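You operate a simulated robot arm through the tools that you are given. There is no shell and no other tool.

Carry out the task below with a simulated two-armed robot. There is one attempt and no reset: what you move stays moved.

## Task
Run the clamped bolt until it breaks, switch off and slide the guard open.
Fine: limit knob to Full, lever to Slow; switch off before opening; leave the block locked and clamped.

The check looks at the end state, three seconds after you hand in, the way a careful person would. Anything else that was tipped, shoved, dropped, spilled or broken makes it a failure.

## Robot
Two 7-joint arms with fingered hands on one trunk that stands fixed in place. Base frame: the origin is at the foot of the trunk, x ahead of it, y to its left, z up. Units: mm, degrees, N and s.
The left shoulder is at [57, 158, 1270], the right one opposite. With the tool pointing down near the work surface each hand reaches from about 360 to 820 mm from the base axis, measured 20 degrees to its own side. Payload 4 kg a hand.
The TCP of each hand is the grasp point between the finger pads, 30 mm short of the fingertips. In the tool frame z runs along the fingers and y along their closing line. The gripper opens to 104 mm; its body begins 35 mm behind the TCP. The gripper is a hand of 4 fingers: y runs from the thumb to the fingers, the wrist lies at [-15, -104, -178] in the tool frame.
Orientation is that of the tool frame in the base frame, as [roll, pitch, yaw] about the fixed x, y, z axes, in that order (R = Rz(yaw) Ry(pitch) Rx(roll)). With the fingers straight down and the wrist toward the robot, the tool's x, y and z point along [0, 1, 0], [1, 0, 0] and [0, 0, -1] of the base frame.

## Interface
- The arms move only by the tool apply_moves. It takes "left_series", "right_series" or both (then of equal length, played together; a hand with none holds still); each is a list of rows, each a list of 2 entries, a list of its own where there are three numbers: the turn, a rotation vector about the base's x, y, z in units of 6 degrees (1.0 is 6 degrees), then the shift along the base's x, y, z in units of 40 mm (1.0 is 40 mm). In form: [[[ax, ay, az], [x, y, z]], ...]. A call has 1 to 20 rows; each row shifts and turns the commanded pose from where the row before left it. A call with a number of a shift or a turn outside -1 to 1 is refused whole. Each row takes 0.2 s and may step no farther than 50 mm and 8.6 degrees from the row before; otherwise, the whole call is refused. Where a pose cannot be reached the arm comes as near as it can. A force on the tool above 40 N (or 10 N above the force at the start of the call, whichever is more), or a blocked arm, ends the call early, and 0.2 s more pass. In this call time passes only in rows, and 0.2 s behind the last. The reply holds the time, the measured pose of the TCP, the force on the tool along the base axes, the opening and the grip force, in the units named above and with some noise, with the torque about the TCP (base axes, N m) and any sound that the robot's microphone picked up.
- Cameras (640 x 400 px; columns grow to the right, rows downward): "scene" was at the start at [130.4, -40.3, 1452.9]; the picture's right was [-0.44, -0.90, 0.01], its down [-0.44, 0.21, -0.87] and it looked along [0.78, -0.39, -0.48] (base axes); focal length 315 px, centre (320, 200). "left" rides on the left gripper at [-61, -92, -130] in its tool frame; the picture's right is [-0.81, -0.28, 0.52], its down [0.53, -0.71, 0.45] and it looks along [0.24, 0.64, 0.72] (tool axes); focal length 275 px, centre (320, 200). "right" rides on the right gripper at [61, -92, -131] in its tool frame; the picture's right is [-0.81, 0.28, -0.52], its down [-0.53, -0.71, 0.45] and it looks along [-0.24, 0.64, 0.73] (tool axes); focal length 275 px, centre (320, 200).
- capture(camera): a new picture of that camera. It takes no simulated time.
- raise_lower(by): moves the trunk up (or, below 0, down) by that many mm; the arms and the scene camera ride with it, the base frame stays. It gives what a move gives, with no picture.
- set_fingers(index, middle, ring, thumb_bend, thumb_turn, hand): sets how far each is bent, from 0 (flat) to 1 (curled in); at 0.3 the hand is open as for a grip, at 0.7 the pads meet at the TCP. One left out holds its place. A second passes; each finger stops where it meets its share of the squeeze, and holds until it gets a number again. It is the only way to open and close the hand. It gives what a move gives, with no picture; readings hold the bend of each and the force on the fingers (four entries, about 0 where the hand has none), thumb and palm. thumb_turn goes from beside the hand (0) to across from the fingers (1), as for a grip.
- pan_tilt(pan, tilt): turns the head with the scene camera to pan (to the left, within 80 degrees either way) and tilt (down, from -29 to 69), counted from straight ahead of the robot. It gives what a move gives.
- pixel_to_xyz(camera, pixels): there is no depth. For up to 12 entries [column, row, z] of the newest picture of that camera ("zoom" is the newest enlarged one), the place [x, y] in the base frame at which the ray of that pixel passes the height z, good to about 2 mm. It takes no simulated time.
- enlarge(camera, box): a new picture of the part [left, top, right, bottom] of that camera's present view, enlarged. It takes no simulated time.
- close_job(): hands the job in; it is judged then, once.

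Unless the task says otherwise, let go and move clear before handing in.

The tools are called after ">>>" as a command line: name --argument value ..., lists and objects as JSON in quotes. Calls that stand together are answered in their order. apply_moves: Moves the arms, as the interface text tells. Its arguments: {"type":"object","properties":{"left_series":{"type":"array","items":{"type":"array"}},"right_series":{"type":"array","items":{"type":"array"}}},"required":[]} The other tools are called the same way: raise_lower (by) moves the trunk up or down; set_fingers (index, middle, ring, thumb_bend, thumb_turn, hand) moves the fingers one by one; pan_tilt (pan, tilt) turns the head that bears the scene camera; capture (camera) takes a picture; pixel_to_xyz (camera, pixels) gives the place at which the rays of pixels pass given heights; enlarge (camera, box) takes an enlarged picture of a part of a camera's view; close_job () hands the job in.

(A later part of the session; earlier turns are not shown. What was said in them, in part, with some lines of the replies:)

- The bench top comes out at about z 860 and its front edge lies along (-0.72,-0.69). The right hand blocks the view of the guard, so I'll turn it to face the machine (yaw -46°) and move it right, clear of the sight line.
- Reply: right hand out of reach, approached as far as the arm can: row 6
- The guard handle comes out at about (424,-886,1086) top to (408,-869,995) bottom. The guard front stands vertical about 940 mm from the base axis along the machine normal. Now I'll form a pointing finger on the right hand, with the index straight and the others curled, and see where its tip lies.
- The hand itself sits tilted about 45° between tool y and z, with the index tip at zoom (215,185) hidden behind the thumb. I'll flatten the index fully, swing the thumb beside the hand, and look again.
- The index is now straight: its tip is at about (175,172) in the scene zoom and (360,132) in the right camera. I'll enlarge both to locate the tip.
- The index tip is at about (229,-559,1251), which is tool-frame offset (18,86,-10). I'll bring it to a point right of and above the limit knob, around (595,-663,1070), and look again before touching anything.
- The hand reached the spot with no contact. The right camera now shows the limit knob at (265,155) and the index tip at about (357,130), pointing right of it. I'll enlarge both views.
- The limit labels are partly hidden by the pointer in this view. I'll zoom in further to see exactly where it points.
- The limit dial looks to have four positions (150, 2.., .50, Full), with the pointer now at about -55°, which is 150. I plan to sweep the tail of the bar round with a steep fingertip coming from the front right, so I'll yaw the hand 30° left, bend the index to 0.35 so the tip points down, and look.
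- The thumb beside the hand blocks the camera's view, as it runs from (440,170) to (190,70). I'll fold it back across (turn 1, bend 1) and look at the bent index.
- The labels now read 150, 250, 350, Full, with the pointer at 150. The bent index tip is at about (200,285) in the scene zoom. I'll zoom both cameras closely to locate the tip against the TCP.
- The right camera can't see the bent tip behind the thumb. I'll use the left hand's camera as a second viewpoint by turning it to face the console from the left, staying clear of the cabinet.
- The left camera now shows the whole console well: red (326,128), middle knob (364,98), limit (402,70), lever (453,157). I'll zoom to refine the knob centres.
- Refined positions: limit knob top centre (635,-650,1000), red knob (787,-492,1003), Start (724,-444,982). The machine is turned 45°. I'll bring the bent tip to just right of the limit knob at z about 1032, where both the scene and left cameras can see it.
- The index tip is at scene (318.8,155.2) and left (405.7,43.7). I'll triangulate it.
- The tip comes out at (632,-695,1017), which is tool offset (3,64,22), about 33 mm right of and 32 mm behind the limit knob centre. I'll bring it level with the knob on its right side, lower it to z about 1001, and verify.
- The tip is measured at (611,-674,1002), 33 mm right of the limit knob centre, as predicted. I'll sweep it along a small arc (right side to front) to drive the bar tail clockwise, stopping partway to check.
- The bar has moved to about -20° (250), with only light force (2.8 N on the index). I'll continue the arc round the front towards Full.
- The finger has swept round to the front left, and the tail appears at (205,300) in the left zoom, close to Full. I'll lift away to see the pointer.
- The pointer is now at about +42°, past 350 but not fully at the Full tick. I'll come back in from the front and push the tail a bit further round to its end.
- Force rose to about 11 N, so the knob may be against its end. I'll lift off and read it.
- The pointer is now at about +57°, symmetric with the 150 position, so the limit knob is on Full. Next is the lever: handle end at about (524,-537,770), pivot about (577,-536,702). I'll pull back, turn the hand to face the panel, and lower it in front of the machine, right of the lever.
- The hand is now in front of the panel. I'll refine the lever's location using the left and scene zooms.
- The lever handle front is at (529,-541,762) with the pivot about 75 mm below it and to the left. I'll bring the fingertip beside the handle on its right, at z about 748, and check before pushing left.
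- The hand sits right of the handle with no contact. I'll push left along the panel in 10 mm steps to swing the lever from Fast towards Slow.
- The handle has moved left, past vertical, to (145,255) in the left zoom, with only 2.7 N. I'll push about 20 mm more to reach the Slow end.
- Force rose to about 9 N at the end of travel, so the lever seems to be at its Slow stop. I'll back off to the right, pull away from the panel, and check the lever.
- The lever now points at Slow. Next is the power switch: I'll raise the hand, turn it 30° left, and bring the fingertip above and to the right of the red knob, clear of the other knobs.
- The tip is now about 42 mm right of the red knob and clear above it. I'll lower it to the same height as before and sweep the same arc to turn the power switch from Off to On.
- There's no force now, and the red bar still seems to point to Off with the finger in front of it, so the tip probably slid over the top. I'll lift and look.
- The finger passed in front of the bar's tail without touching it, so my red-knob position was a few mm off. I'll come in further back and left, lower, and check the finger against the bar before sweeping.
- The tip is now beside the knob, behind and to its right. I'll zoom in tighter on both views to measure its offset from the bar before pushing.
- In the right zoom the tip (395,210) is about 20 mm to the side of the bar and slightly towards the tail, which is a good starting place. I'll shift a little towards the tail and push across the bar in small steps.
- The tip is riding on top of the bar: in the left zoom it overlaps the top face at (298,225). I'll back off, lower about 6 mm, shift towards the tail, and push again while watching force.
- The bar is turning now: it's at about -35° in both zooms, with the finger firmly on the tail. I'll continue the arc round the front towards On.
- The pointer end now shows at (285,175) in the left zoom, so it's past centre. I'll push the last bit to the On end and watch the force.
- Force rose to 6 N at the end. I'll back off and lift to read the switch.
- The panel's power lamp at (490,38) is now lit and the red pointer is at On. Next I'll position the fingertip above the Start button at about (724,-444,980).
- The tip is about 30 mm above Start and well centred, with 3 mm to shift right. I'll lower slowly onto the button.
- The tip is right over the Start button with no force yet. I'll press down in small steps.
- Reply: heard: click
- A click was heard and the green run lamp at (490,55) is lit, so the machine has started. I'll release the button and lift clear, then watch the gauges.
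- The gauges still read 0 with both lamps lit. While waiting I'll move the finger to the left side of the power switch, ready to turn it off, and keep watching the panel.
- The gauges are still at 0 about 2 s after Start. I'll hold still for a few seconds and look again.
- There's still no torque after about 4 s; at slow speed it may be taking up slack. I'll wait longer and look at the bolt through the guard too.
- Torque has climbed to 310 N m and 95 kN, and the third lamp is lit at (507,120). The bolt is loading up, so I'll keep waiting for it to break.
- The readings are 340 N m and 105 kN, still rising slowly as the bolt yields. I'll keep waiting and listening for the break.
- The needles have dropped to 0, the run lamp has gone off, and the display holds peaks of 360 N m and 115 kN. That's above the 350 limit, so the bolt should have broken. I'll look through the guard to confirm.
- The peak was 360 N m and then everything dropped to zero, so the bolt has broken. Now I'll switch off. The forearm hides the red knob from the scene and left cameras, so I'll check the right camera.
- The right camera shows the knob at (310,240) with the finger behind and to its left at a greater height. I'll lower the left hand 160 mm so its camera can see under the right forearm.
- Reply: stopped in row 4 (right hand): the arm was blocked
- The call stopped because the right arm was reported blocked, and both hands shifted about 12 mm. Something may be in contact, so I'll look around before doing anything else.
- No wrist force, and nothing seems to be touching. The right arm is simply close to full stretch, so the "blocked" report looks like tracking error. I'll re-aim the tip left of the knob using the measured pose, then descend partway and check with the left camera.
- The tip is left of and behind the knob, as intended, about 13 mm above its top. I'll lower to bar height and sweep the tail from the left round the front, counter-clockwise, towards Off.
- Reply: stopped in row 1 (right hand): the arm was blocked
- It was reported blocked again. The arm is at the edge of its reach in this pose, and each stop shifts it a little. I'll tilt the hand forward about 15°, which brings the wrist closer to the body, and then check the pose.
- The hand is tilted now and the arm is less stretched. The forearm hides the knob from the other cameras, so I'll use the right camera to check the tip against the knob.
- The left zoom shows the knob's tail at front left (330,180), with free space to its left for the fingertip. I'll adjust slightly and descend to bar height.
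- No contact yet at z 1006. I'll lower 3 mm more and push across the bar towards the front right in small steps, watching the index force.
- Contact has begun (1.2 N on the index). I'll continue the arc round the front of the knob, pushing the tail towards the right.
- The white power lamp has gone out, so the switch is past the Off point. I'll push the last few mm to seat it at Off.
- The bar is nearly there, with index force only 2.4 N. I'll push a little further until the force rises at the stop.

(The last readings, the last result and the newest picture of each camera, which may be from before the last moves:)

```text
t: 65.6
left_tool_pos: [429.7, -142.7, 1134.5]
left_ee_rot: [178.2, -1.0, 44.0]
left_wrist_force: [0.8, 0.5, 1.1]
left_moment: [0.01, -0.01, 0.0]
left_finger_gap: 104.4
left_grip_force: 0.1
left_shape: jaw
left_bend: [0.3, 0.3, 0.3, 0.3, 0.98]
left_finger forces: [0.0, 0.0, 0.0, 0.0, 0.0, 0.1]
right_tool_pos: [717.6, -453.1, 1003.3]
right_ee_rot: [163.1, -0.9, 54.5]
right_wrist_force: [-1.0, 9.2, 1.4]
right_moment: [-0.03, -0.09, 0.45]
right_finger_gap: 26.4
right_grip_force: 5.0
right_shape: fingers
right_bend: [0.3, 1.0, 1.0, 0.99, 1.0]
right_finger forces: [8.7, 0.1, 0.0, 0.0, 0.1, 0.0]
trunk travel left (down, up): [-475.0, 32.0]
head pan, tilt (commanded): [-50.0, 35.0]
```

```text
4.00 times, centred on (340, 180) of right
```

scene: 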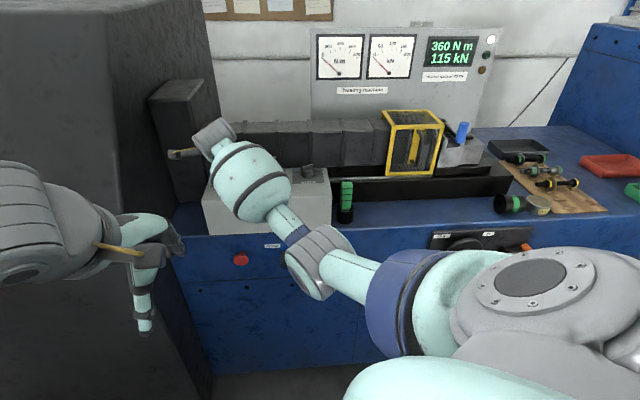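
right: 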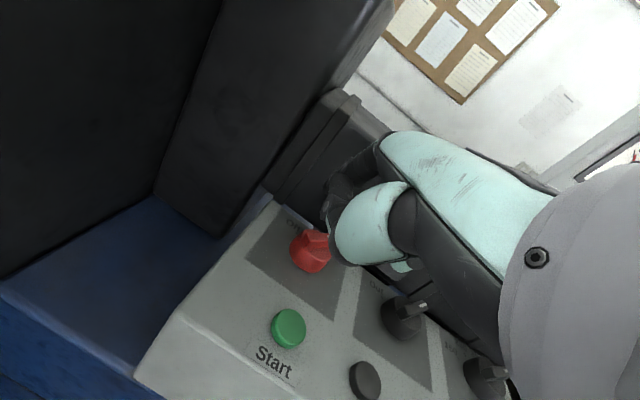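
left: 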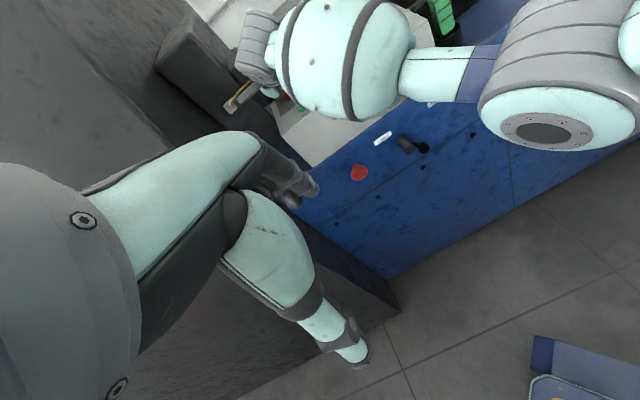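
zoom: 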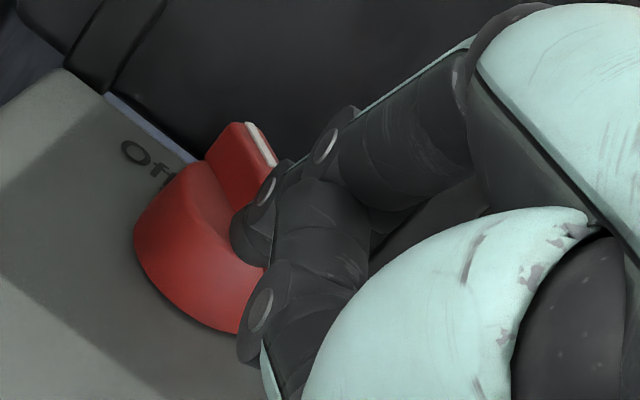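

Force jumped to 8.7 N, so the switch is against its Off stop. I'll back off, lift, and retreat towards the front right so the cameras can confirm.

>>> apply_moves --right_series '[[[0, 0, 0], [-0.1, 0.15, 0]], [[0, 0, 0], [0, 0, 0.8]], [[0, 0, 0], [-0.3, 0.1, 0.9]], [[0, 0, 0], [-0.9, -0.2, 0.3]], [[0, 0, 0], [-0.9, -0.2, 0]], [[0, 0, 0], [-0.9, -0.2, 0]], [[0, 0, 0], [-0.9, -0.2, 0]], [[0, 0, 0], [-0.9, -0.2, 0]], [[0, 0, 0], [-0.9, -0.2, 0]]]'

>>> capture --camera "scene"

>>> enlarge --camera "scene" --box '[200, 145, 340, 215]'

>>> enlarge --camera "left" --box '[250, 20, 410, 120]'

```text
t: 67.6
left_tool_pos: [429.2, -145.2, 1134.5]
left_ee_rot: [178.1, -1.1, 43.9]
left_wrist_force: [-0.6, 0.0, 0.0]
left_moment: [-0.01, 0.03, -0.01]
left_finger_gap: 103.8
left_grip_force: 0.1
left_shape: jaw
left_bend: [0.3, 0.3, 0.3, 0.3, 0.98]
left_finger forces: [0.0, 0.0, 0.1, 0.1, 0.0, 0.0]
right_tool_pos: [485.6, -492.5, 1082.9]
right_ee_rot: [163.1, -0.7, 54.1]
right_wrist_force: [0.3, -0.1, 0.0]
right_moment: [0.01, -0.02, 0.0]
right_finger_gap: 27.3
right_grip_force: 0.1
right_shape: fingers
right_bend: [0.29, 1.0, 1.0, 0.99, 1.0]
right_finger forces: [0.0, 0.0, 0.0, 0.0, 0.1, 0.0]
trunk travel left (down, up): [-475.0, 32.0]
head pan, tilt (commanded): [-50.0, 35.0]
```

```text
taken
```

scene: 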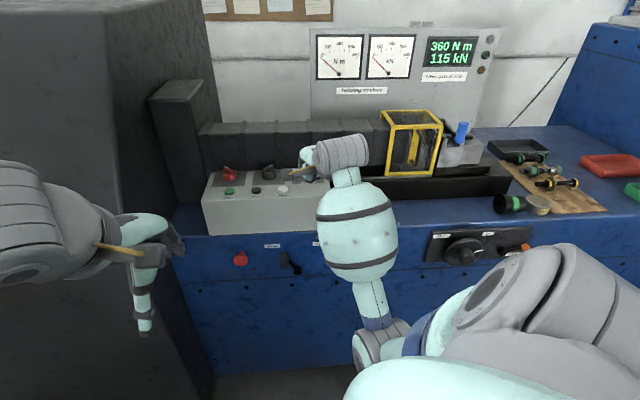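

```text
4.57 times, centred on (270, 180) of scene
```

zoom: 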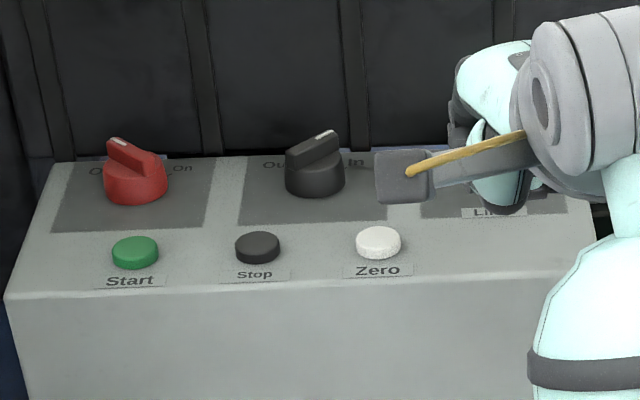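

```text
4.00 times, centred on (330, 70) of left
```

zoom: 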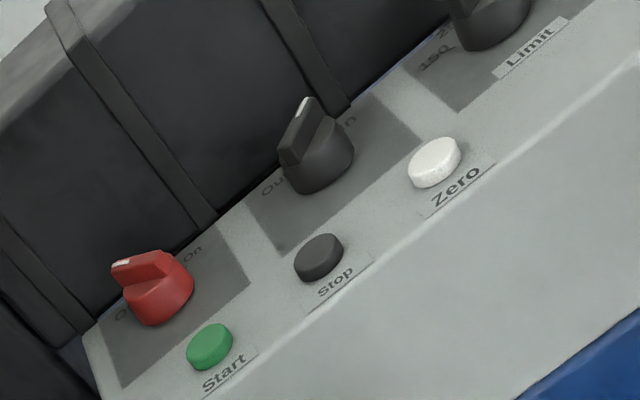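

Confirmed: the red switch points to Off, the power lamp is out, and the middle knob is unchanged at In. Next is the guard, and I need a good fix on its handle, so I'll check the right camera's present view.

>>> capture --camera "right"

>>> enlarge --camera "scene" --box '[360, 95, 480, 195]'

```text
taken
```

right: 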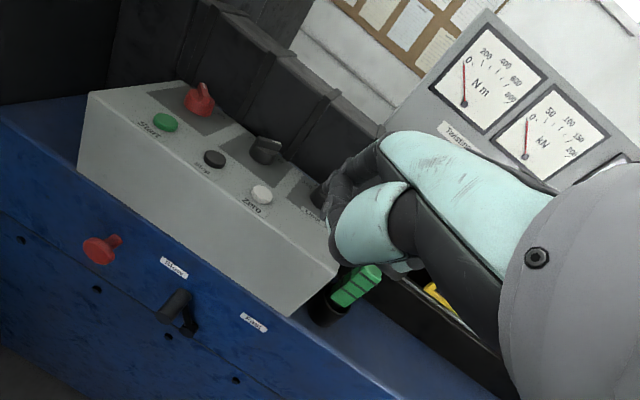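

```text
4.00 times, centred on (420, 145) of scene
```

zoom: 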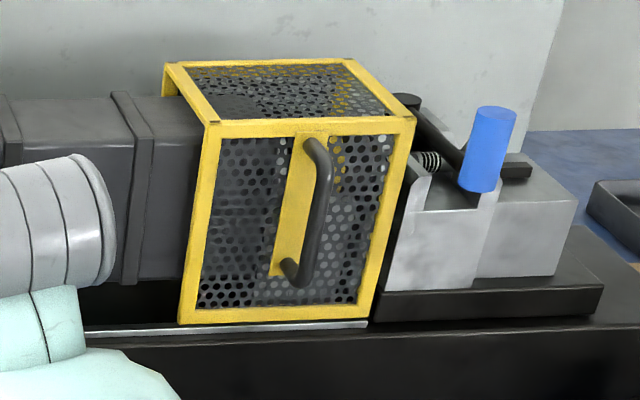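

I'll bring the right hand over to the front of the guard, turning it to yaw about 34°, while staying well in front of it.

>>> apply_moves --right_series '[[[0, 0, -0.37], [-0.74, -0.537, 0.05]], [[0, 0, -0.37], [-0.74, -0.537, 0.05]], [[0, 0, -0.37], [-0.74, -0.537, 0.05]], [[0, 0, -0.37], [-0.74, -0.537, 0.05]], [[0, 0, -0.37], [-0.74, -0.537, 0.05]], [[0, 0, -0.37], [-0.74, -0.537, 0.05]], [[0, 0, -0.37], [-0.74, -0.537, 0.05]], [[0, 0, -0.37], [-0.74, -0.537, 0.05]], [[0, 0, -0.37], [-0.74, -0.537, 0.05]]]'

>>> capture --camera "right"

>>> capture --camera "scene"

```text
t: 69.6
left_tool_pos: [429.9, -146.3, 1132.5]
left_ee_rot: [178.2, -1.1, 44.0]
left_wrist_force: [-0.1, -0.1, 0.0]
left_moment: [-0.04, 0.01, 0.04]
left_finger_gap: 103.8
left_grip_force: 0.1
left_shape: jaw
left_bend: [0.3, 0.3, 0.3, 0.3, 0.98]
left_finger forces: [0.1, 0.0, 0.0, 0.0, 0.0, 0.0]
right_tool_pos: [219.5, -687.8, 1100.4]
right_ee_rot: [163.1, -0.7, 34.2]
right_wrist_force: [0.1, 0.5, 0.0]
right_moment: [0.02, -0.02, 0.03]
right_finger_gap: 27.6
right_grip_force: 0.1
right_shape: fingers
right_bend: [0.29, 1.0, 1.0, 0.99, 1.0]
right_finger forces: [0.1, 0.1, 0.0, 0.1, 0.1, 0.0]
trunk travel left (down, up): [-475.0, 32.0]
head pan, tilt (commanded): [-50.0, 35.0]
```

```text
taken
```

right: 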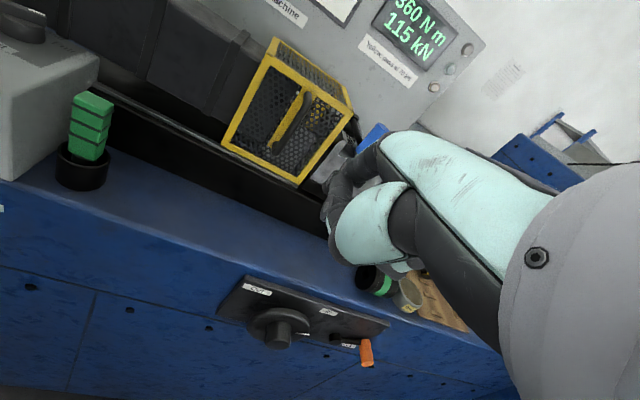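

```text
taken
```

scene: 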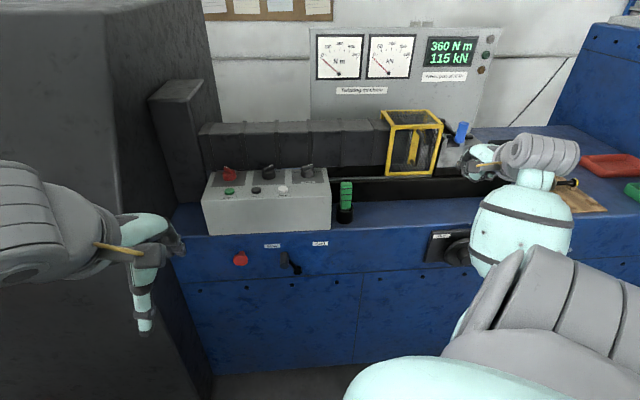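

Both cameras now see the guard and its handle. I'll zoom in to triangulate the handle and recheck the limit knob.

>>> enlarge --camera "right" --box '[210, 30, 370, 190]'

>>> enlarge --camera "scene" --box '[370, 100, 470, 185]'

>>> enlarge --camera "scene" --box '[280, 145, 360, 225]'

```text
2.50 times, centred on (290, 110) of right
```

zoom: 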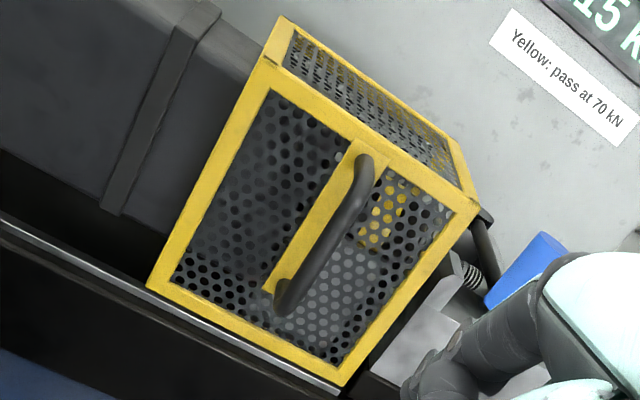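

```text
4.71 times, centred on (420, 142) of scene
```

zoom: 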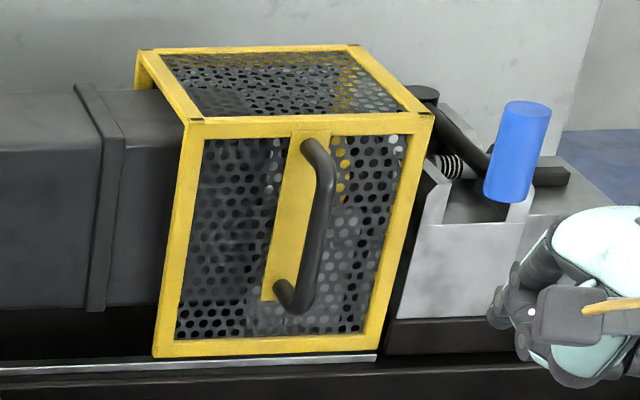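

```text
5.00 times, centred on (320, 185) of scene
```

zoom: 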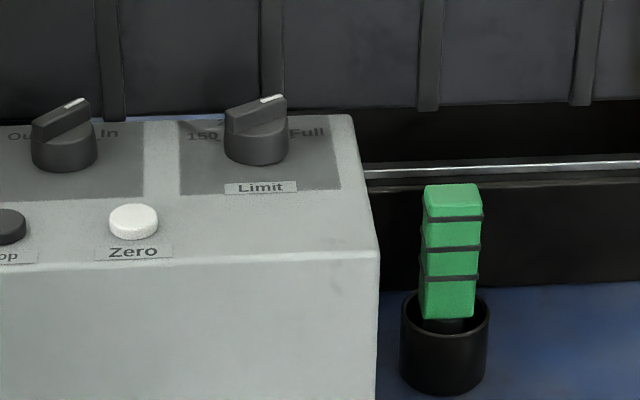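

>>> pixel_to_xyz --camera "scene" --pixels '[[421.1, 132.4, 1100], [421.1, 132.4, 1000], [416.4, 163.9, 1050], [416.4, 163.9, 950], [432.3, 174.3, 1000], [432.3, 174.3, 900], [384.9, 174.9, 1000], [384.9, 174.9, 900]]'

>>> pixel_to_xyz --camera "right" --pixels '[[311.2, 97.2, 1100], [311.2, 97.2, 1000], [276.8, 150, 1050], [276.8, 150, 950], [298, 184, 1000], [298, 184, 900], [222, 145.2, 1000], [222, 145.2, 900]]'

```text
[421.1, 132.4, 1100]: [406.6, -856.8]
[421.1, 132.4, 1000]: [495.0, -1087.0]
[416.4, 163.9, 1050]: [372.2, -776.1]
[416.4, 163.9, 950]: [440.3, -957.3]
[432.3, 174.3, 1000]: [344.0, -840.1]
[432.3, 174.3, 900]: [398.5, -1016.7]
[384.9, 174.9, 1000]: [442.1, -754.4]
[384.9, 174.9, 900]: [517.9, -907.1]
```

```text
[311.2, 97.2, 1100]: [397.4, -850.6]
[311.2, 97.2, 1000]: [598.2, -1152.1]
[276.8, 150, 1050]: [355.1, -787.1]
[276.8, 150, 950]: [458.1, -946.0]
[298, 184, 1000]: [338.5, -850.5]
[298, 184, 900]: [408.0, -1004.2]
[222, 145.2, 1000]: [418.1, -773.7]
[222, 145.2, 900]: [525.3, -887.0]
```

The handle runs from (414,-876,1092) to (406,-865,1001), at about u 325 and d 900–912, and the limit knob still reads Full. I'll lower the hand and move forward to just right of the handle, stopping short to check.

>>> apply_moves --right_series '[[[0, 0, 0], [-0.1, -0.1, -0.79]], [[0, 0, 0], [-0.1, -0.1, -0.79]], [[0, 0, 0], [0.663, -0.663, 0]], [[0, 0, 0], [0.663, -0.663, 0]], [[0, 0, 0], [0.663, -0.663, 0]], [[0, 0, 0], [0.663, -0.663, 0]]]'

>>> capture --camera "right"

>>> capture --camera "scene"

>>> enlarge --camera "scene" --box '[370, 90, 490, 190]'

>>> enlarge --camera "right" --box '[200, 40, 400, 220]'

```text
t: 71.0
left_tool_pos: [430.4, -145.2, 1133.0]
left_ee_rot: [178.2, -1.0, 44.0]
left_wrist_force: [0.0, 0.6, -0.4]
left_moment: [0.01, 0.02, -0.01]
left_finger_gap: 103.9
left_grip_force: 0.0
left_shape: jaw
left_bend: [0.3, 0.3, 0.3, 0.3, 0.98]
left_finger forces: [0.0, 0.0, 0.0, 0.1, 0.0, 0.0]
right_tool_pos: [318.7, -801.3, 1036.9]
right_ee_rot: [163.2, -0.8, 34.3]
right_wrist_force: [-0.5, -0.2, -0.3]
right_moment: [0.02, 0.0, 0.0]
right_finger_gap: 27.4
right_grip_force: 0.0
right_shape: fingers
right_bend: [0.29, 1.0, 1.0, 0.99, 1.0]
right_finger forces: [0.0, 0.0, 0.0, 0.0, 0.0, 0.0]
trunk travel left (down, up): [-475.0, 32.0]
head pan, tilt (commanded): [-50.0, 35.0]
```

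```text
taken
```

right: 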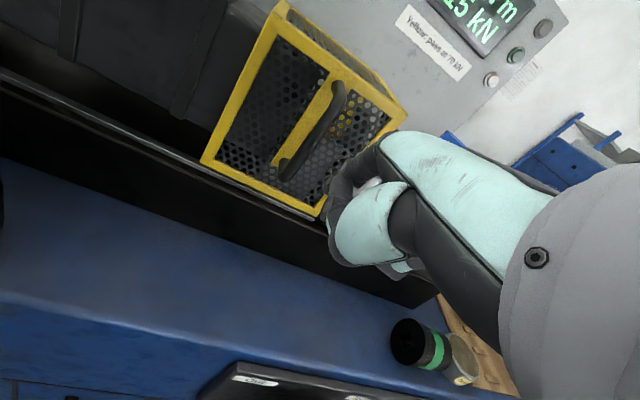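

```text
taken
```

scene: 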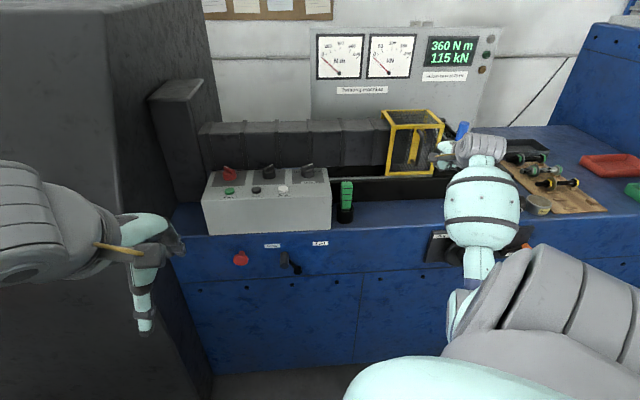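

```text
4.00 times, centred on (430, 140) of scene
```

zoom: 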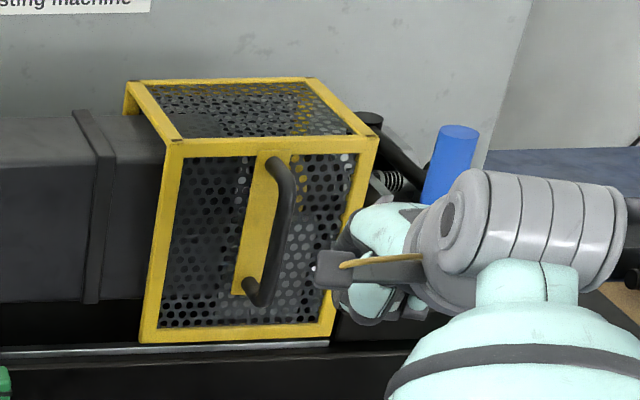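

```text
2.22 times, centred on (300, 130) of right
```

zoom: 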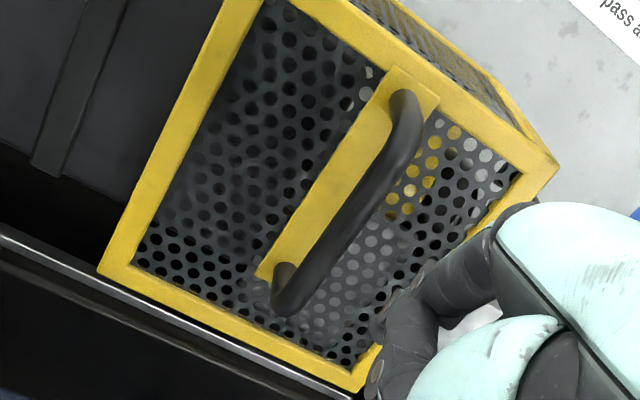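

The finger is right of the handle and about 46 mm short of it. I'll move forward to handle depth, watching for contact.

>>> apply_moves --right_series '[[[0, 0, 0], [0.407, -0.407, 0]], [[0, 0, 0], [0.407, -0.407, 0]]]'

>>> enlarge --camera "right" --box '[200, 40, 400, 220]'

>>> enlarge --camera "scene" --box '[370, 90, 490, 190]'

```text
t: 71.6
left_tool_pos: [431.9, -144.6, 1133.8]
left_ee_rot: [178.1, -1.0, 44.0]
left_wrist_force: [1.1, -0.1, 0.4]
left_moment: [0.01, -0.01, -0.02]
left_finger_gap: 104.2
left_grip_force: 0.0
left_shape: jaw
left_bend: [0.3, 0.3, 0.3, 0.3, 0.98]
left_finger forces: [0.1, 0.1, 0.0, 0.0, 0.1, 0.1]
right_tool_pos: [350.7, -833.2, 1038.2]
right_ee_rot: [163.1, -0.7, 34.2]
right_wrist_force: [0.4, -0.4, -0.3]
right_moment: [-0.02, -0.03, 0.0]
right_finger_gap: 27.4
right_grip_force: 0.2
right_shape: fingers
right_bend: [0.29, 1.0, 1.0, 0.99, 1.0]
right_finger forces: [0.1, 0.0, 0.0, 0.1, 0.0, 0.0]
trunk travel left (down, up): [-475.0, 32.0]
head pan, tilt (commanded): [-50.0, 35.0]
```

```text
2.22 times, centred on (300, 130) of right
```

zoom: 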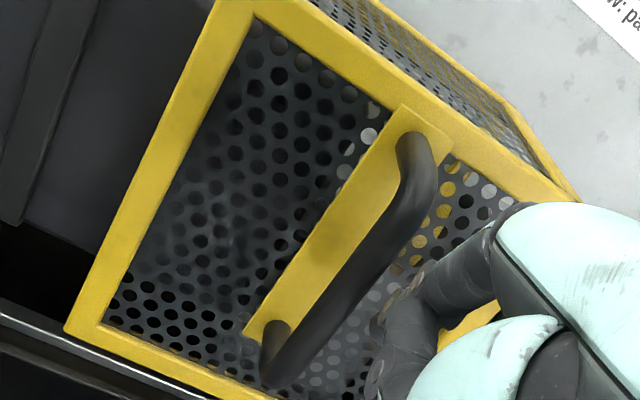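

```text
4.00 times, centred on (430, 140) of scene
```

zoom: 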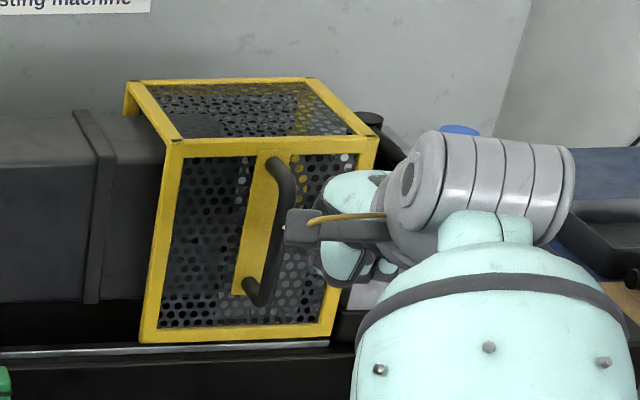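

The finger is now right beside the handle bar with no contact. I'll push left along the rail in 8 mm steps.

>>> apply_moves --right_series '[[[0, 0, 0], [0.141, 0.141, 0]], [[0, 0, 0], [0.141, 0.141, 0]], [[0, 0, 0], [0.141, 0.141, 0]], [[0, 0, 0], [0.141, 0.141, 0]], [[0, 0, 0], [0.141, 0.141, 0]]]'

>>> capture --camera "scene"

>>> enlarge --camera "right" --box '[200, 40, 400, 220]'

>>> enlarge --camera "scene" --box '[360, 90, 480, 190]'

```text
t: 72.8
left_tool_pos: [429.6, -144.6, 1134.6]
left_ee_rot: [178.2, -1.1, 44.0]
left_wrist_force: [0.6, -0.1, 0.6]
left_moment: [0.0, -0.03, 0.0]
left_finger_gap: 103.8
left_grip_force: 0.0
left_shape: jaw
left_bend: [0.3, 0.3, 0.3, 0.3, 0.98]
left_finger forces: [0.0, 0.1, 0.0, 0.0, 0.0, 0.0]
right_tool_pos: [377.7, -805.4, 1038.2]
right_ee_rot: [163.1, -0.6, 34.2]
right_wrist_force: [-1.2, -0.3, -0.1]
right_moment: [-0.03, -0.01, -0.1]
right_finger_gap: 27.6
right_grip_force: 1.1
right_shape: fingers
right_bend: [0.29, 1.0, 1.0, 0.99, 1.0]
right_finger forces: [2.3, 0.1, 0.0, 0.1, 0.0, 0.1]
trunk travel left (down, up): [-475.0, 32.0]
head pan, tilt (commanded): [-50.0, 35.0]
```

```text
taken
```

scene: 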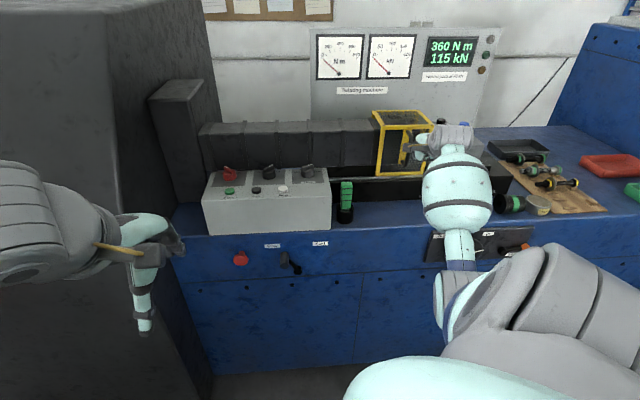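

```text
2.22 times, centred on (300, 130) of right
```

zoom: 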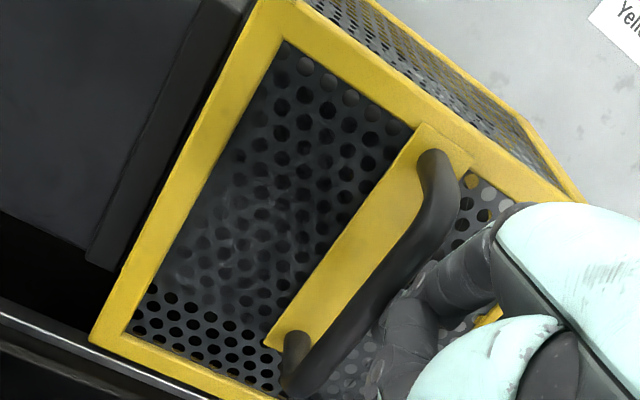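

```text
4.00 times, centred on (420, 140) of scene
```

zoom: 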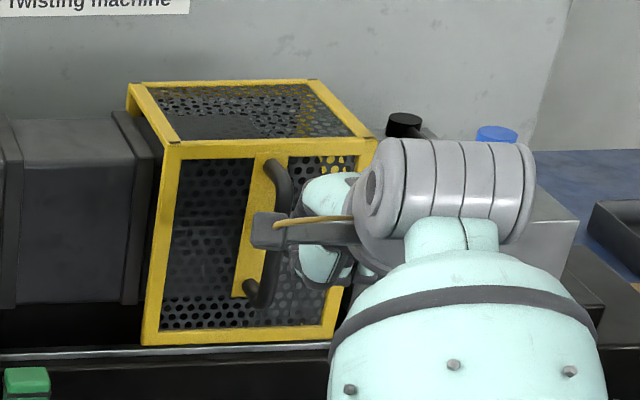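

The guard slides easily (2.3 N): its left corner moved from (384,113) to (374,112). Before continuing I'll check the height of the green stack on the bench to be sure my hand passes above it.

>>> pixel_to_xyz --camera "scene" --pixels '[[346, 183, 980], [346, 183, 960], [346, 183, 940], [344.5, 220, 862], [346, 190, 980], [346, 190, 940]]'

```text
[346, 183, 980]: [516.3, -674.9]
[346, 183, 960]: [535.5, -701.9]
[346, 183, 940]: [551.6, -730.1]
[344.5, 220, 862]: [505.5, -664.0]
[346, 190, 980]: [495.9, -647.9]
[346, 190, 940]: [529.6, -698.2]
```

The green stack tops out at about z 978 near (521,-680), and the lowest part of my hand is about z 1028, so it clears. I'll continue pushing the guard left.

>>> apply_moves --right_series '[[[0, 0, 0], [0.141, 0.141, 0]], [[0, 0, 0], [0.141, 0.141, 0]], [[0, 0, 0], [0.141, 0.141, 0]], [[0, 0, 0], [0.141, 0.141, 0]], [[0, 0, 0], [0.141, 0.141, 0]], [[0, 0, 0], [0.141, 0.141, 0]], [[0, 0, 0], [0.141, 0.141, 0]], [[0, 0, 0], [0.141, 0.141, 0]]]'

>>> capture --camera "scene"

>>> enlarge --camera "right" --box '[200, 40, 400, 220]'

```text
t: 74.6
left_tool_pos: [430.4, -144.1, 1133.5]
left_ee_rot: [178.2, -1.0, 43.9]
left_wrist_force: [-0.1, -0.5, -0.1]
left_moment: [-0.02, 0.01, 0.0]
left_finger_gap: 103.9
left_grip_force: 0.1
left_shape: jaw
left_bend: [0.3, 0.3, 0.3, 0.3, 0.98]
left_finger forces: [0.1, 0.0, 0.0, 0.1, 0.0, 0.1]
right_tool_pos: [423.9, -759.6, 1039.0]
right_ee_rot: [163.1, -0.6, 34.3]
right_wrist_force: [-0.8, -0.8, 0.2]
right_moment: [-0.03, -0.02, -0.08]
right_finger_gap: 27.8
right_grip_force: 0.3
right_shape: fingers
right_bend: [0.29, 1.0, 1.0, 0.99, 1.0]
right_finger forces: [0.6, 0.1, 0.0, 0.0, 0.1, 0.1]
trunk travel left (down, up): [-475.0, 32.0]
head pan, tilt (commanded): [-50.0, 35.0]
```

```text
taken
```

scene: 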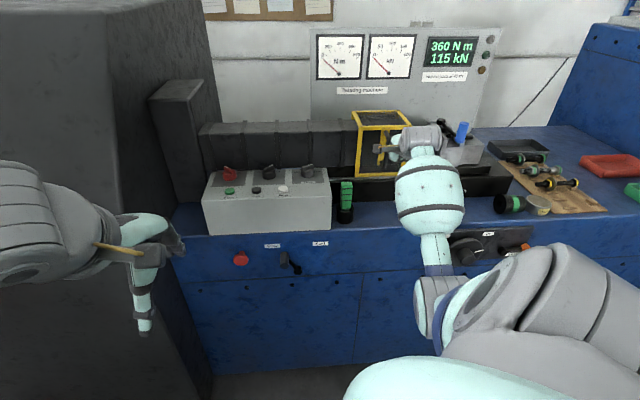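

```text
2.22 times, centred on (300, 130) of right
```

zoom: 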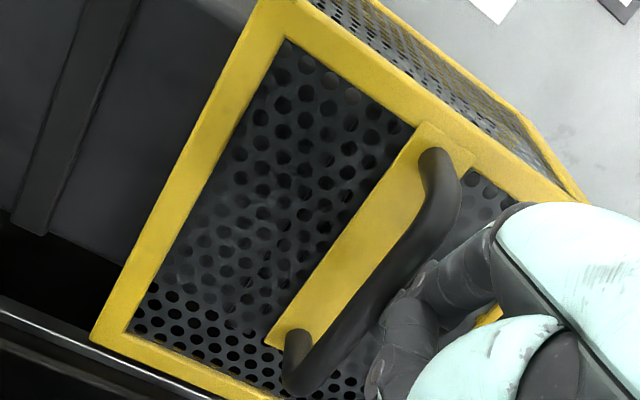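

The guard is sliding smoothly, now about 92 mm along. I'll continue another 64 mm.

>>> apply_moves --right_series '[[[0, 0, 0], [0.141, 0.141, 0]], [[0, 0, 0], [0.141, 0.141, 0]], [[0, 0, 0], [0.141, 0.141, 0]], [[0, 0, 0], [0.141, 0.141, 0]], [[0, 0, 0], [0.141, 0.141, 0]], [[0, 0, 0], [0.141, 0.141, 0]]]'

>>> capture --camera "scene"

>>> enlarge --camera "scene" --box '[310, 90, 510, 220]'

```text
t: 76.0
left_tool_pos: [430.8, -144.9, 1133.9]
left_ee_rot: [178.2, -1.1, 43.9]
left_wrist_force: [0.7, -0.6, 0.3]
left_moment: [0.0, -0.03, -0.04]
left_finger_gap: 103.9
left_grip_force: 0.0
left_shape: jaw
left_bend: [0.3, 0.3, 0.3, 0.3, 0.98]
left_finger forces: [0.0, 0.0, 0.0, 0.0, 0.1, 0.0]
right_tool_pos: [456.8, -726.2, 1038.8]
right_ee_rot: [163.1, -0.7, 34.3]
right_wrist_force: [-1.1, 0.4, -0.4]
right_moment: [-0.02, -0.04, -0.09]
right_finger_gap: 27.6
right_grip_force: 0.4
right_shape: fingers
right_bend: [0.29, 1.0, 1.0, 0.99, 1.0]
right_finger forces: [0.7, 0.0, 0.1, 0.0, 0.0, 0.0]
trunk travel left (down, up): [-475.0, 32.0]
head pan, tilt (commanded): [-50.0, 35.0]
```

```text
taken
```

scene: 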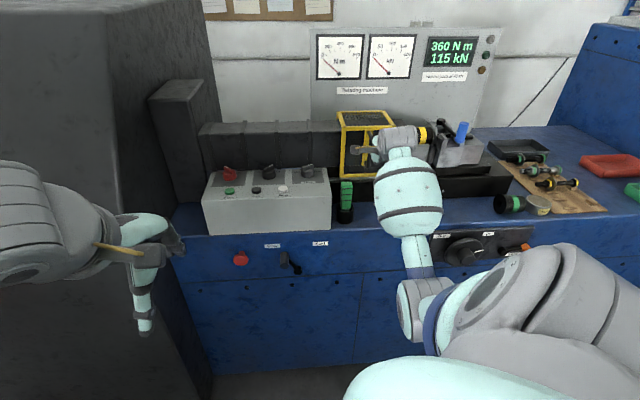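

```text
3.08 times, centred on (410, 155) of scene
```

zoom: 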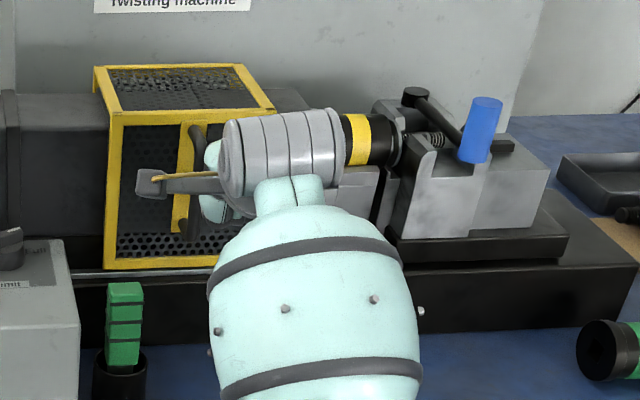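

The guard is about 140 mm along and the socket with its yellow band is showing. I'll keep pushing gently to find its stop, watching the gap to the console.

>>> apply_moves --right_series '[[[0, 0, 0], [0.141, 0.141, 0]], [[0, 0, 0], [0.141, 0.141, 0]], [[0, 0, 0], [0.141, 0.141, 0]]]'

>>> capture --camera "scene"

>>> enlarge --camera "scene" --box '[300, 90, 460, 220]'

>>> capture --camera "right"

```text
t: 76.8
left_tool_pos: [428.7, -145.1, 1134.7]
left_ee_rot: [178.0, -1.2, 43.9]
left_wrist_force: [0.2, 0.3, 0.0]
left_moment: [-0.02, -0.02, 0.02]
left_finger_gap: 104.0
left_grip_force: 0.1
left_shape: jaw
left_bend: [0.3, 0.3, 0.3, 0.3, 0.98]
left_finger forces: [0.0, 0.0, 0.1, 0.0, 0.0, 0.0]
right_tool_pos: [472.0, -711.8, 1038.1]
right_ee_rot: [163.1, -0.7, 34.0]
right_wrist_force: [-10.9, -5.7, -0.3]
right_moment: [0.01, -0.06, -0.77]
right_finger_gap: 28.7
right_grip_force: 6.9
right_shape: fingers
right_bend: [0.29, 1.0, 1.0, 0.99, 1.0]
right_finger forces: [13.4, 0.0, 0.0, 0.0, 0.0, 0.1]
trunk travel left (down, up): [-475.0, 32.0]
head pan, tilt (commanded): [-50.0, 35.0]
```

```text
taken
```

scene: 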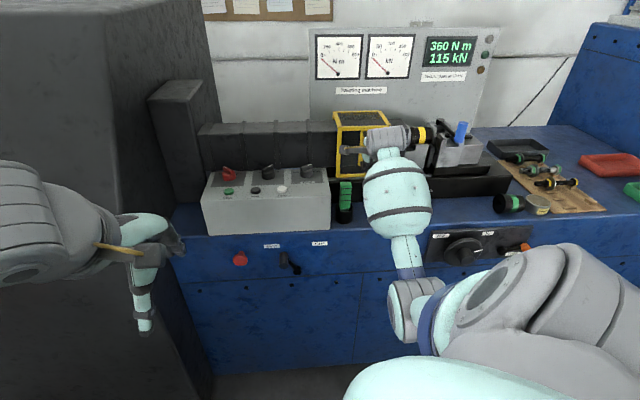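

```text
3.08 times, centred on (380, 155) of scene
```

zoom: 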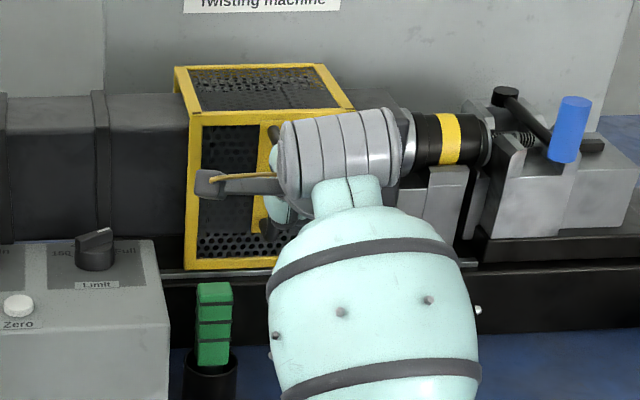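

```text
taken
```

right: 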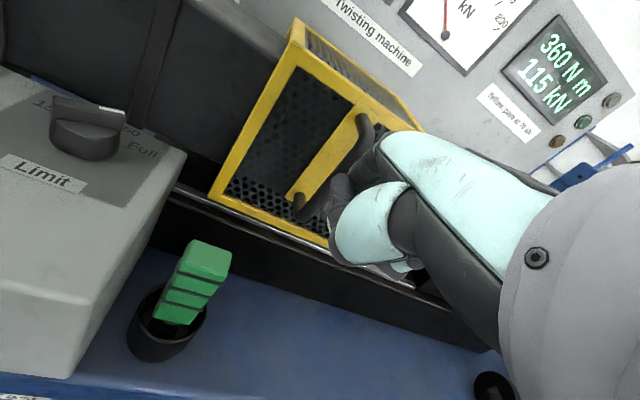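

Force rose to 13 N, so the guard is at its open stop, with a clear gap to the console. I'll ease off to the right, withdraw straight back from the machine, and inspect everything.

>>> apply_moves --right_series '[[[0, 0, 0], [-0.18, -0.18, 0]], [[0, 0, 0], [-0.18, -0.18, 0]], [[0, 0, 0], [-0.5, 0.5, 0]], [[0, 0, 0], [-0.6, 0.6, 0.1]], [[0, 0, 0], [-0.6, 0.6, 0.2]], [[0, 0, 0], [-0.6, 0.6, 0.2]], [[0, 0, 0], [-0.6, 0.6, 0.2]], [[0, 0, 0], [-0.7, -0.6, 0.2]], [[0, 0, 0], [-0.7, -0.6, 0.2]], [[0, 0, 0], [-0.7, -0.6, 0.2]], [[0, 0, 0], [-0.7, -0.6, 0]]]'

>>> capture --camera "scene"

>>> enlarge --camera "scene" --box '[310, 90, 510, 220]'

>>> enlarge --camera "scene" --box '[190, 145, 350, 305]'

>>> capture --camera "right"

```text
t: 79.2
left_tool_pos: [428.7, -145.8, 1134.0]
left_ee_rot: [178.2, -1.1, 43.9]
left_wrist_force: [-0.4, -0.3, 0.3]
left_moment: [-0.02, -0.03, -0.02]
left_finger_gap: 103.9
left_grip_force: 0.1
left_shape: jaw
left_bend: [0.3, 0.3, 0.3, 0.3, 0.98]
left_finger forces: [0.0, 0.0, 0.0, 0.1, 0.0, 0.0]
right_tool_pos: [229.9, -704.9, 1089.3]
right_ee_rot: [163.1, -0.8, 34.3]
right_wrist_force: [0.1, -0.1, -0.5]
right_moment: [0.0, -0.02, 0.0]
right_finger_gap: 27.7
right_grip_force: 0.1
right_shape: fingers
right_bend: [0.29, 1.0, 1.0, 0.99, 1.0]
right_finger forces: [0.0, 0.0, 0.0, 0.0, 0.0, 0.0]
trunk travel left (down, up): [-475.0, 32.0]
head pan, tilt (commanded): [-50.0, 35.0]
```

```text
taken
```

scene: 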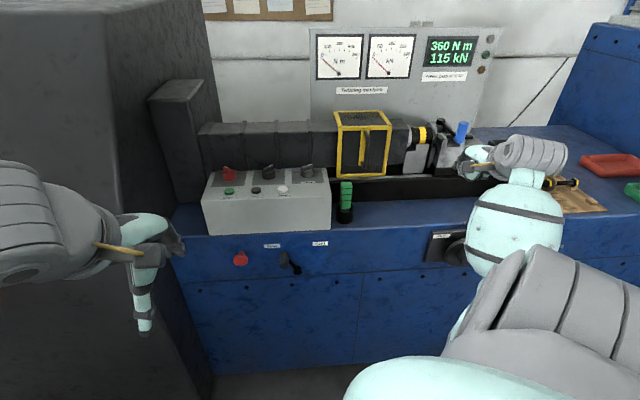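

```text
3.08 times, centred on (410, 155) of scene
```

zoom: 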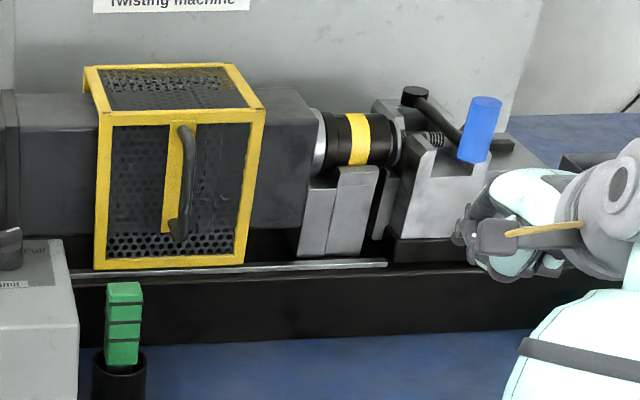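

```text
2.50 times, centred on (270, 225) of scene
```

zoom: 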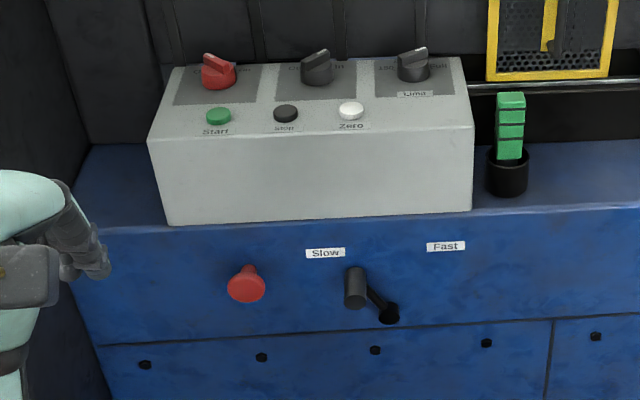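

```text
taken
```

right: 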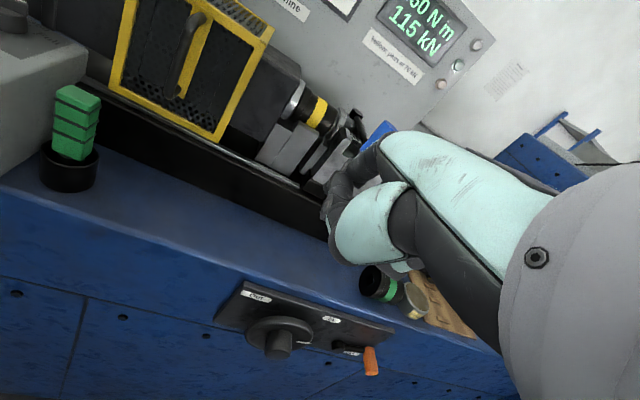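

The guard is open and the test area is exposed. I'll zoom in on the bolt to confirm it broke, and recheck the clamp, lock and knobs.

>>> enlarge --camera "scene" --box '[395, 110, 485, 180]'

>>> enlarge --camera "right" --box '[240, 70, 380, 190]'

>>> enlarge --camera "scene" --box '[290, 150, 340, 190]'

>>> enlarge --camera "scene" --box '[205, 150, 285, 205]'

>>> enlarge --camera "right" --box '[200, 270, 400, 390]'

```text
5.71 times, centred on (440, 145) of scene
```

zoom: 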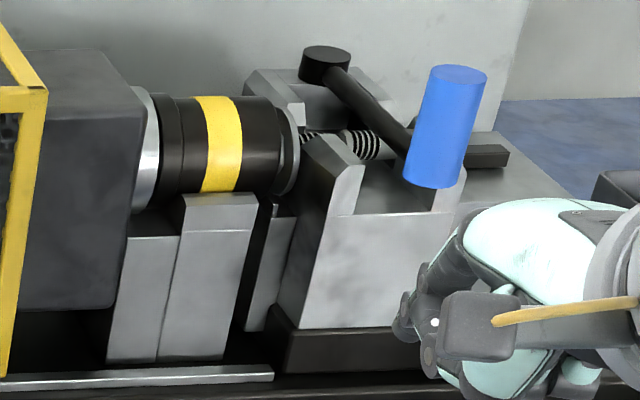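

```text
3.33 times, centred on (310, 130) of right
```

zoom: 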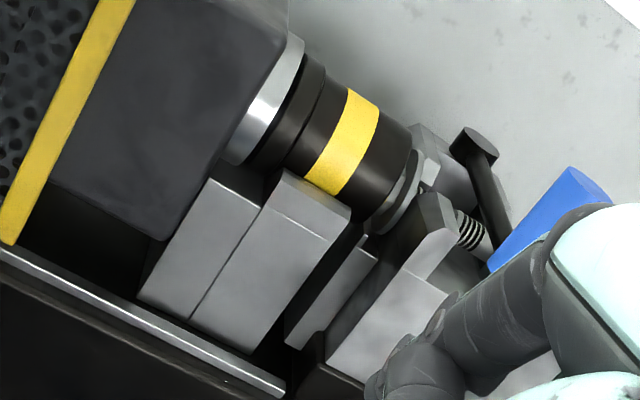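

```text
10.00 times, centred on (315, 170) of scene
```

zoom: 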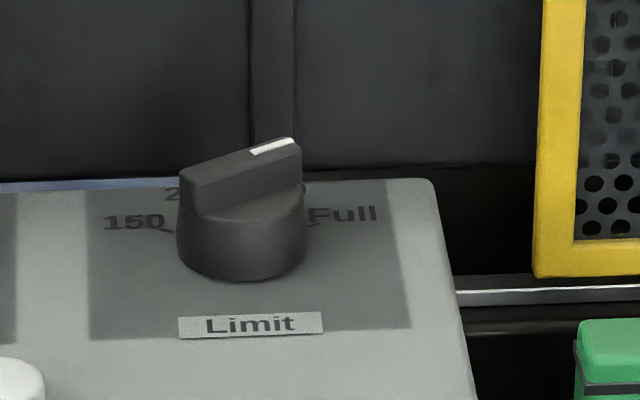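

```text
7.27 times, centred on (245, 178) of scene
```

zoom: 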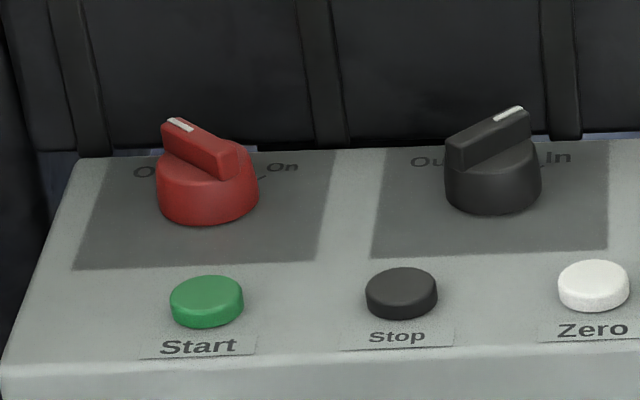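

```text
3.20 times, centred on (300, 330) of right
```

zoom: 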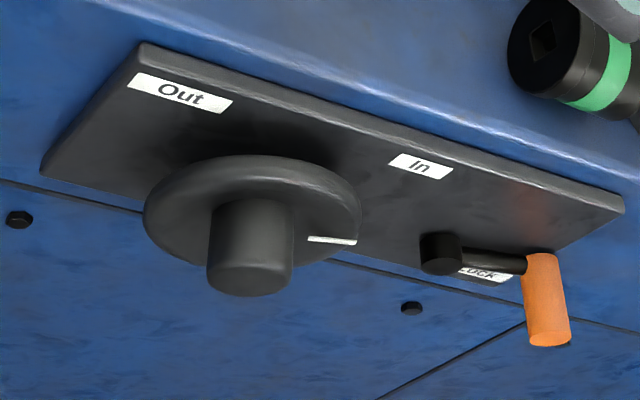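

Everything reads right: Limit at Full, power at Off, lever at Slow, wheel and orange lock lever unchanged, blue clamp in place. I'll take one more close look at the bolt between the socket and the block.

>>> enlarge --camera "scene" --box '[430, 120, 470, 150]'

>>> enlarge --camera "right" --box '[320, 100, 400, 160]'

>>> enlarge --camera "scene" --box '[470, 120, 640, 230]'

```text
13.33 times, centred on (450, 135) of scene
```

zoom: 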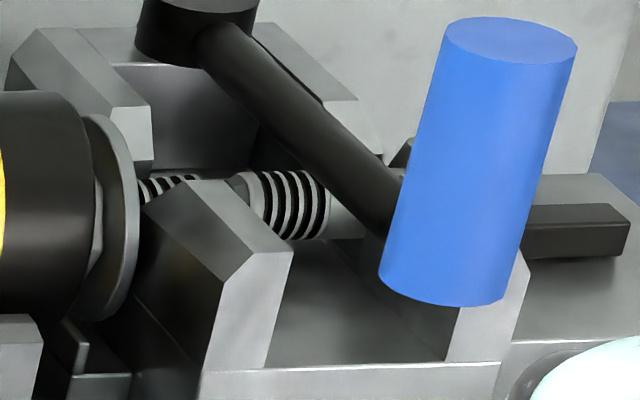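

```text
6.67 times, centred on (360, 130) of right
```

zoom: 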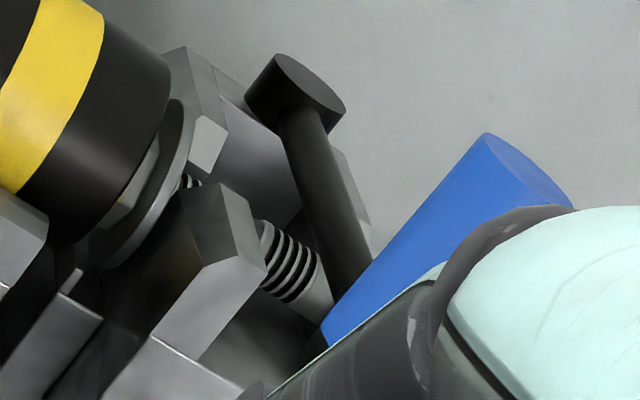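

```text
3.64 times, centred on (555, 175) of scene
```

zoom: 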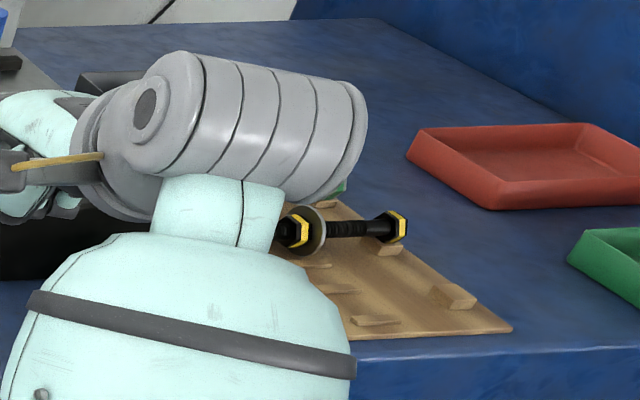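

The close-up shows the thread ends parted and out of line at (240,185), so the bolt is broken. I'll draw the right hand a bit further back so it's well clear, and take a final look.

>>> apply_moves --right_series '[[[0, 0, 0], [-0.4, 0.4, 0.3]], [[0, 0, 0], [-0.4, 0.4, 0.3]], [[0, 0, 0], [-0.4, 0.4, 0.3]]]'

>>> capture --camera "scene"

>>> capture --camera "right"

```text
t: 80.0
left_tool_pos: [431.2, -144.6, 1133.7]
left_ee_rot: [178.2, -1.1, 43.9]
left_wrist_force: [0.0, 0.7, -0.2]
left_moment: [0.02, 0.0, 0.01]
left_finger_gap: 103.8
left_grip_force: 0.0
left_shape: jaw
left_bend: [0.3, 0.3, 0.3, 0.3, 0.98]
left_finger forces: [0.0, 0.0, 0.0, 0.1, 0.0, 0.0]
right_tool_pos: [182.7, -654.4, 1126.5]
right_ee_rot: [163.1, -0.7, 34.2]
right_wrist_force: [0.7, 0.3, -0.4]
right_moment: [0.01, 0.0, 0.0]
right_finger_gap: 27.8
right_grip_force: 0.1
right_shape: fingers
right_bend: [0.29, 1.0, 1.0, 0.99, 1.0]
right_finger forces: [0.0, 0.0, 0.1, 0.0, 0.0, 0.0]
trunk travel left (down, up): [-475.0, 32.0]
head pan, tilt (commanded): [-50.0, 35.0]
```

```text
taken
```

scene: 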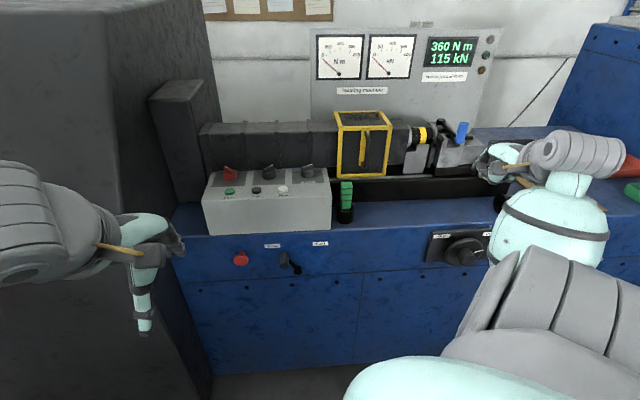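

```text
taken
```

right: 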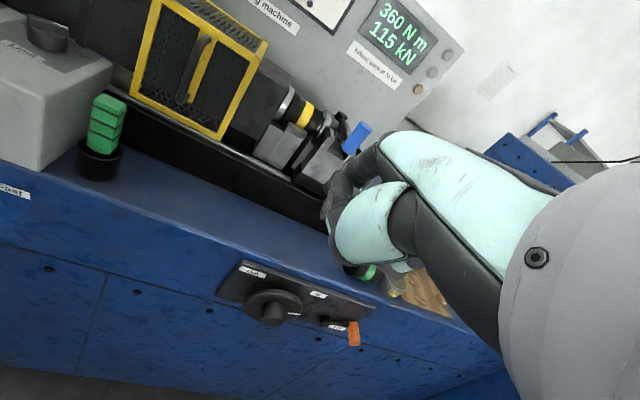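

The final pictures show the guard open at (360,145), the switch at Off with all three lamps out, and Limit at Full. The lever is at Slow, and the block's clamp and lock haven't been touched. Both hands are clear and nothing has been knocked over, so I'm handing in.

>>> close_job

```text
The job is handed in.
```

The clamped bolt has been run until it broke, the machine is switched off, and the guard is slid open to its stop. I've handed the job in; no result has come back yet.

- **Settings:** before starting I turned the limit knob from 150 to Full and moved the lever from Fast to Slow.
- **Break:** the load peaked at 360 N m and 115 kN. Both needles then dropped to zero and the run lamp went out. With the guard open, the close-up shows the bolt's ends parted and out of line.
- **Switch-off:** I turned the red switch to Off, and the power lamp went out, before touching the guard.
- **Block:** I didn't touch the block's clamp handle, the orange lock lever or the wheel, and they look unchanged in the final pictures.

Two moves stopped early because the right arm was reported as blocked while it was near full stretch. Both arms shifted about 15 mm each time, but I saw no contact and measured no force. I tilted the hand, which shortened the reach, and carried on.

Both hands are clear of the machine, and I saw nothing tipped, dropped or broken apart from the bolt.
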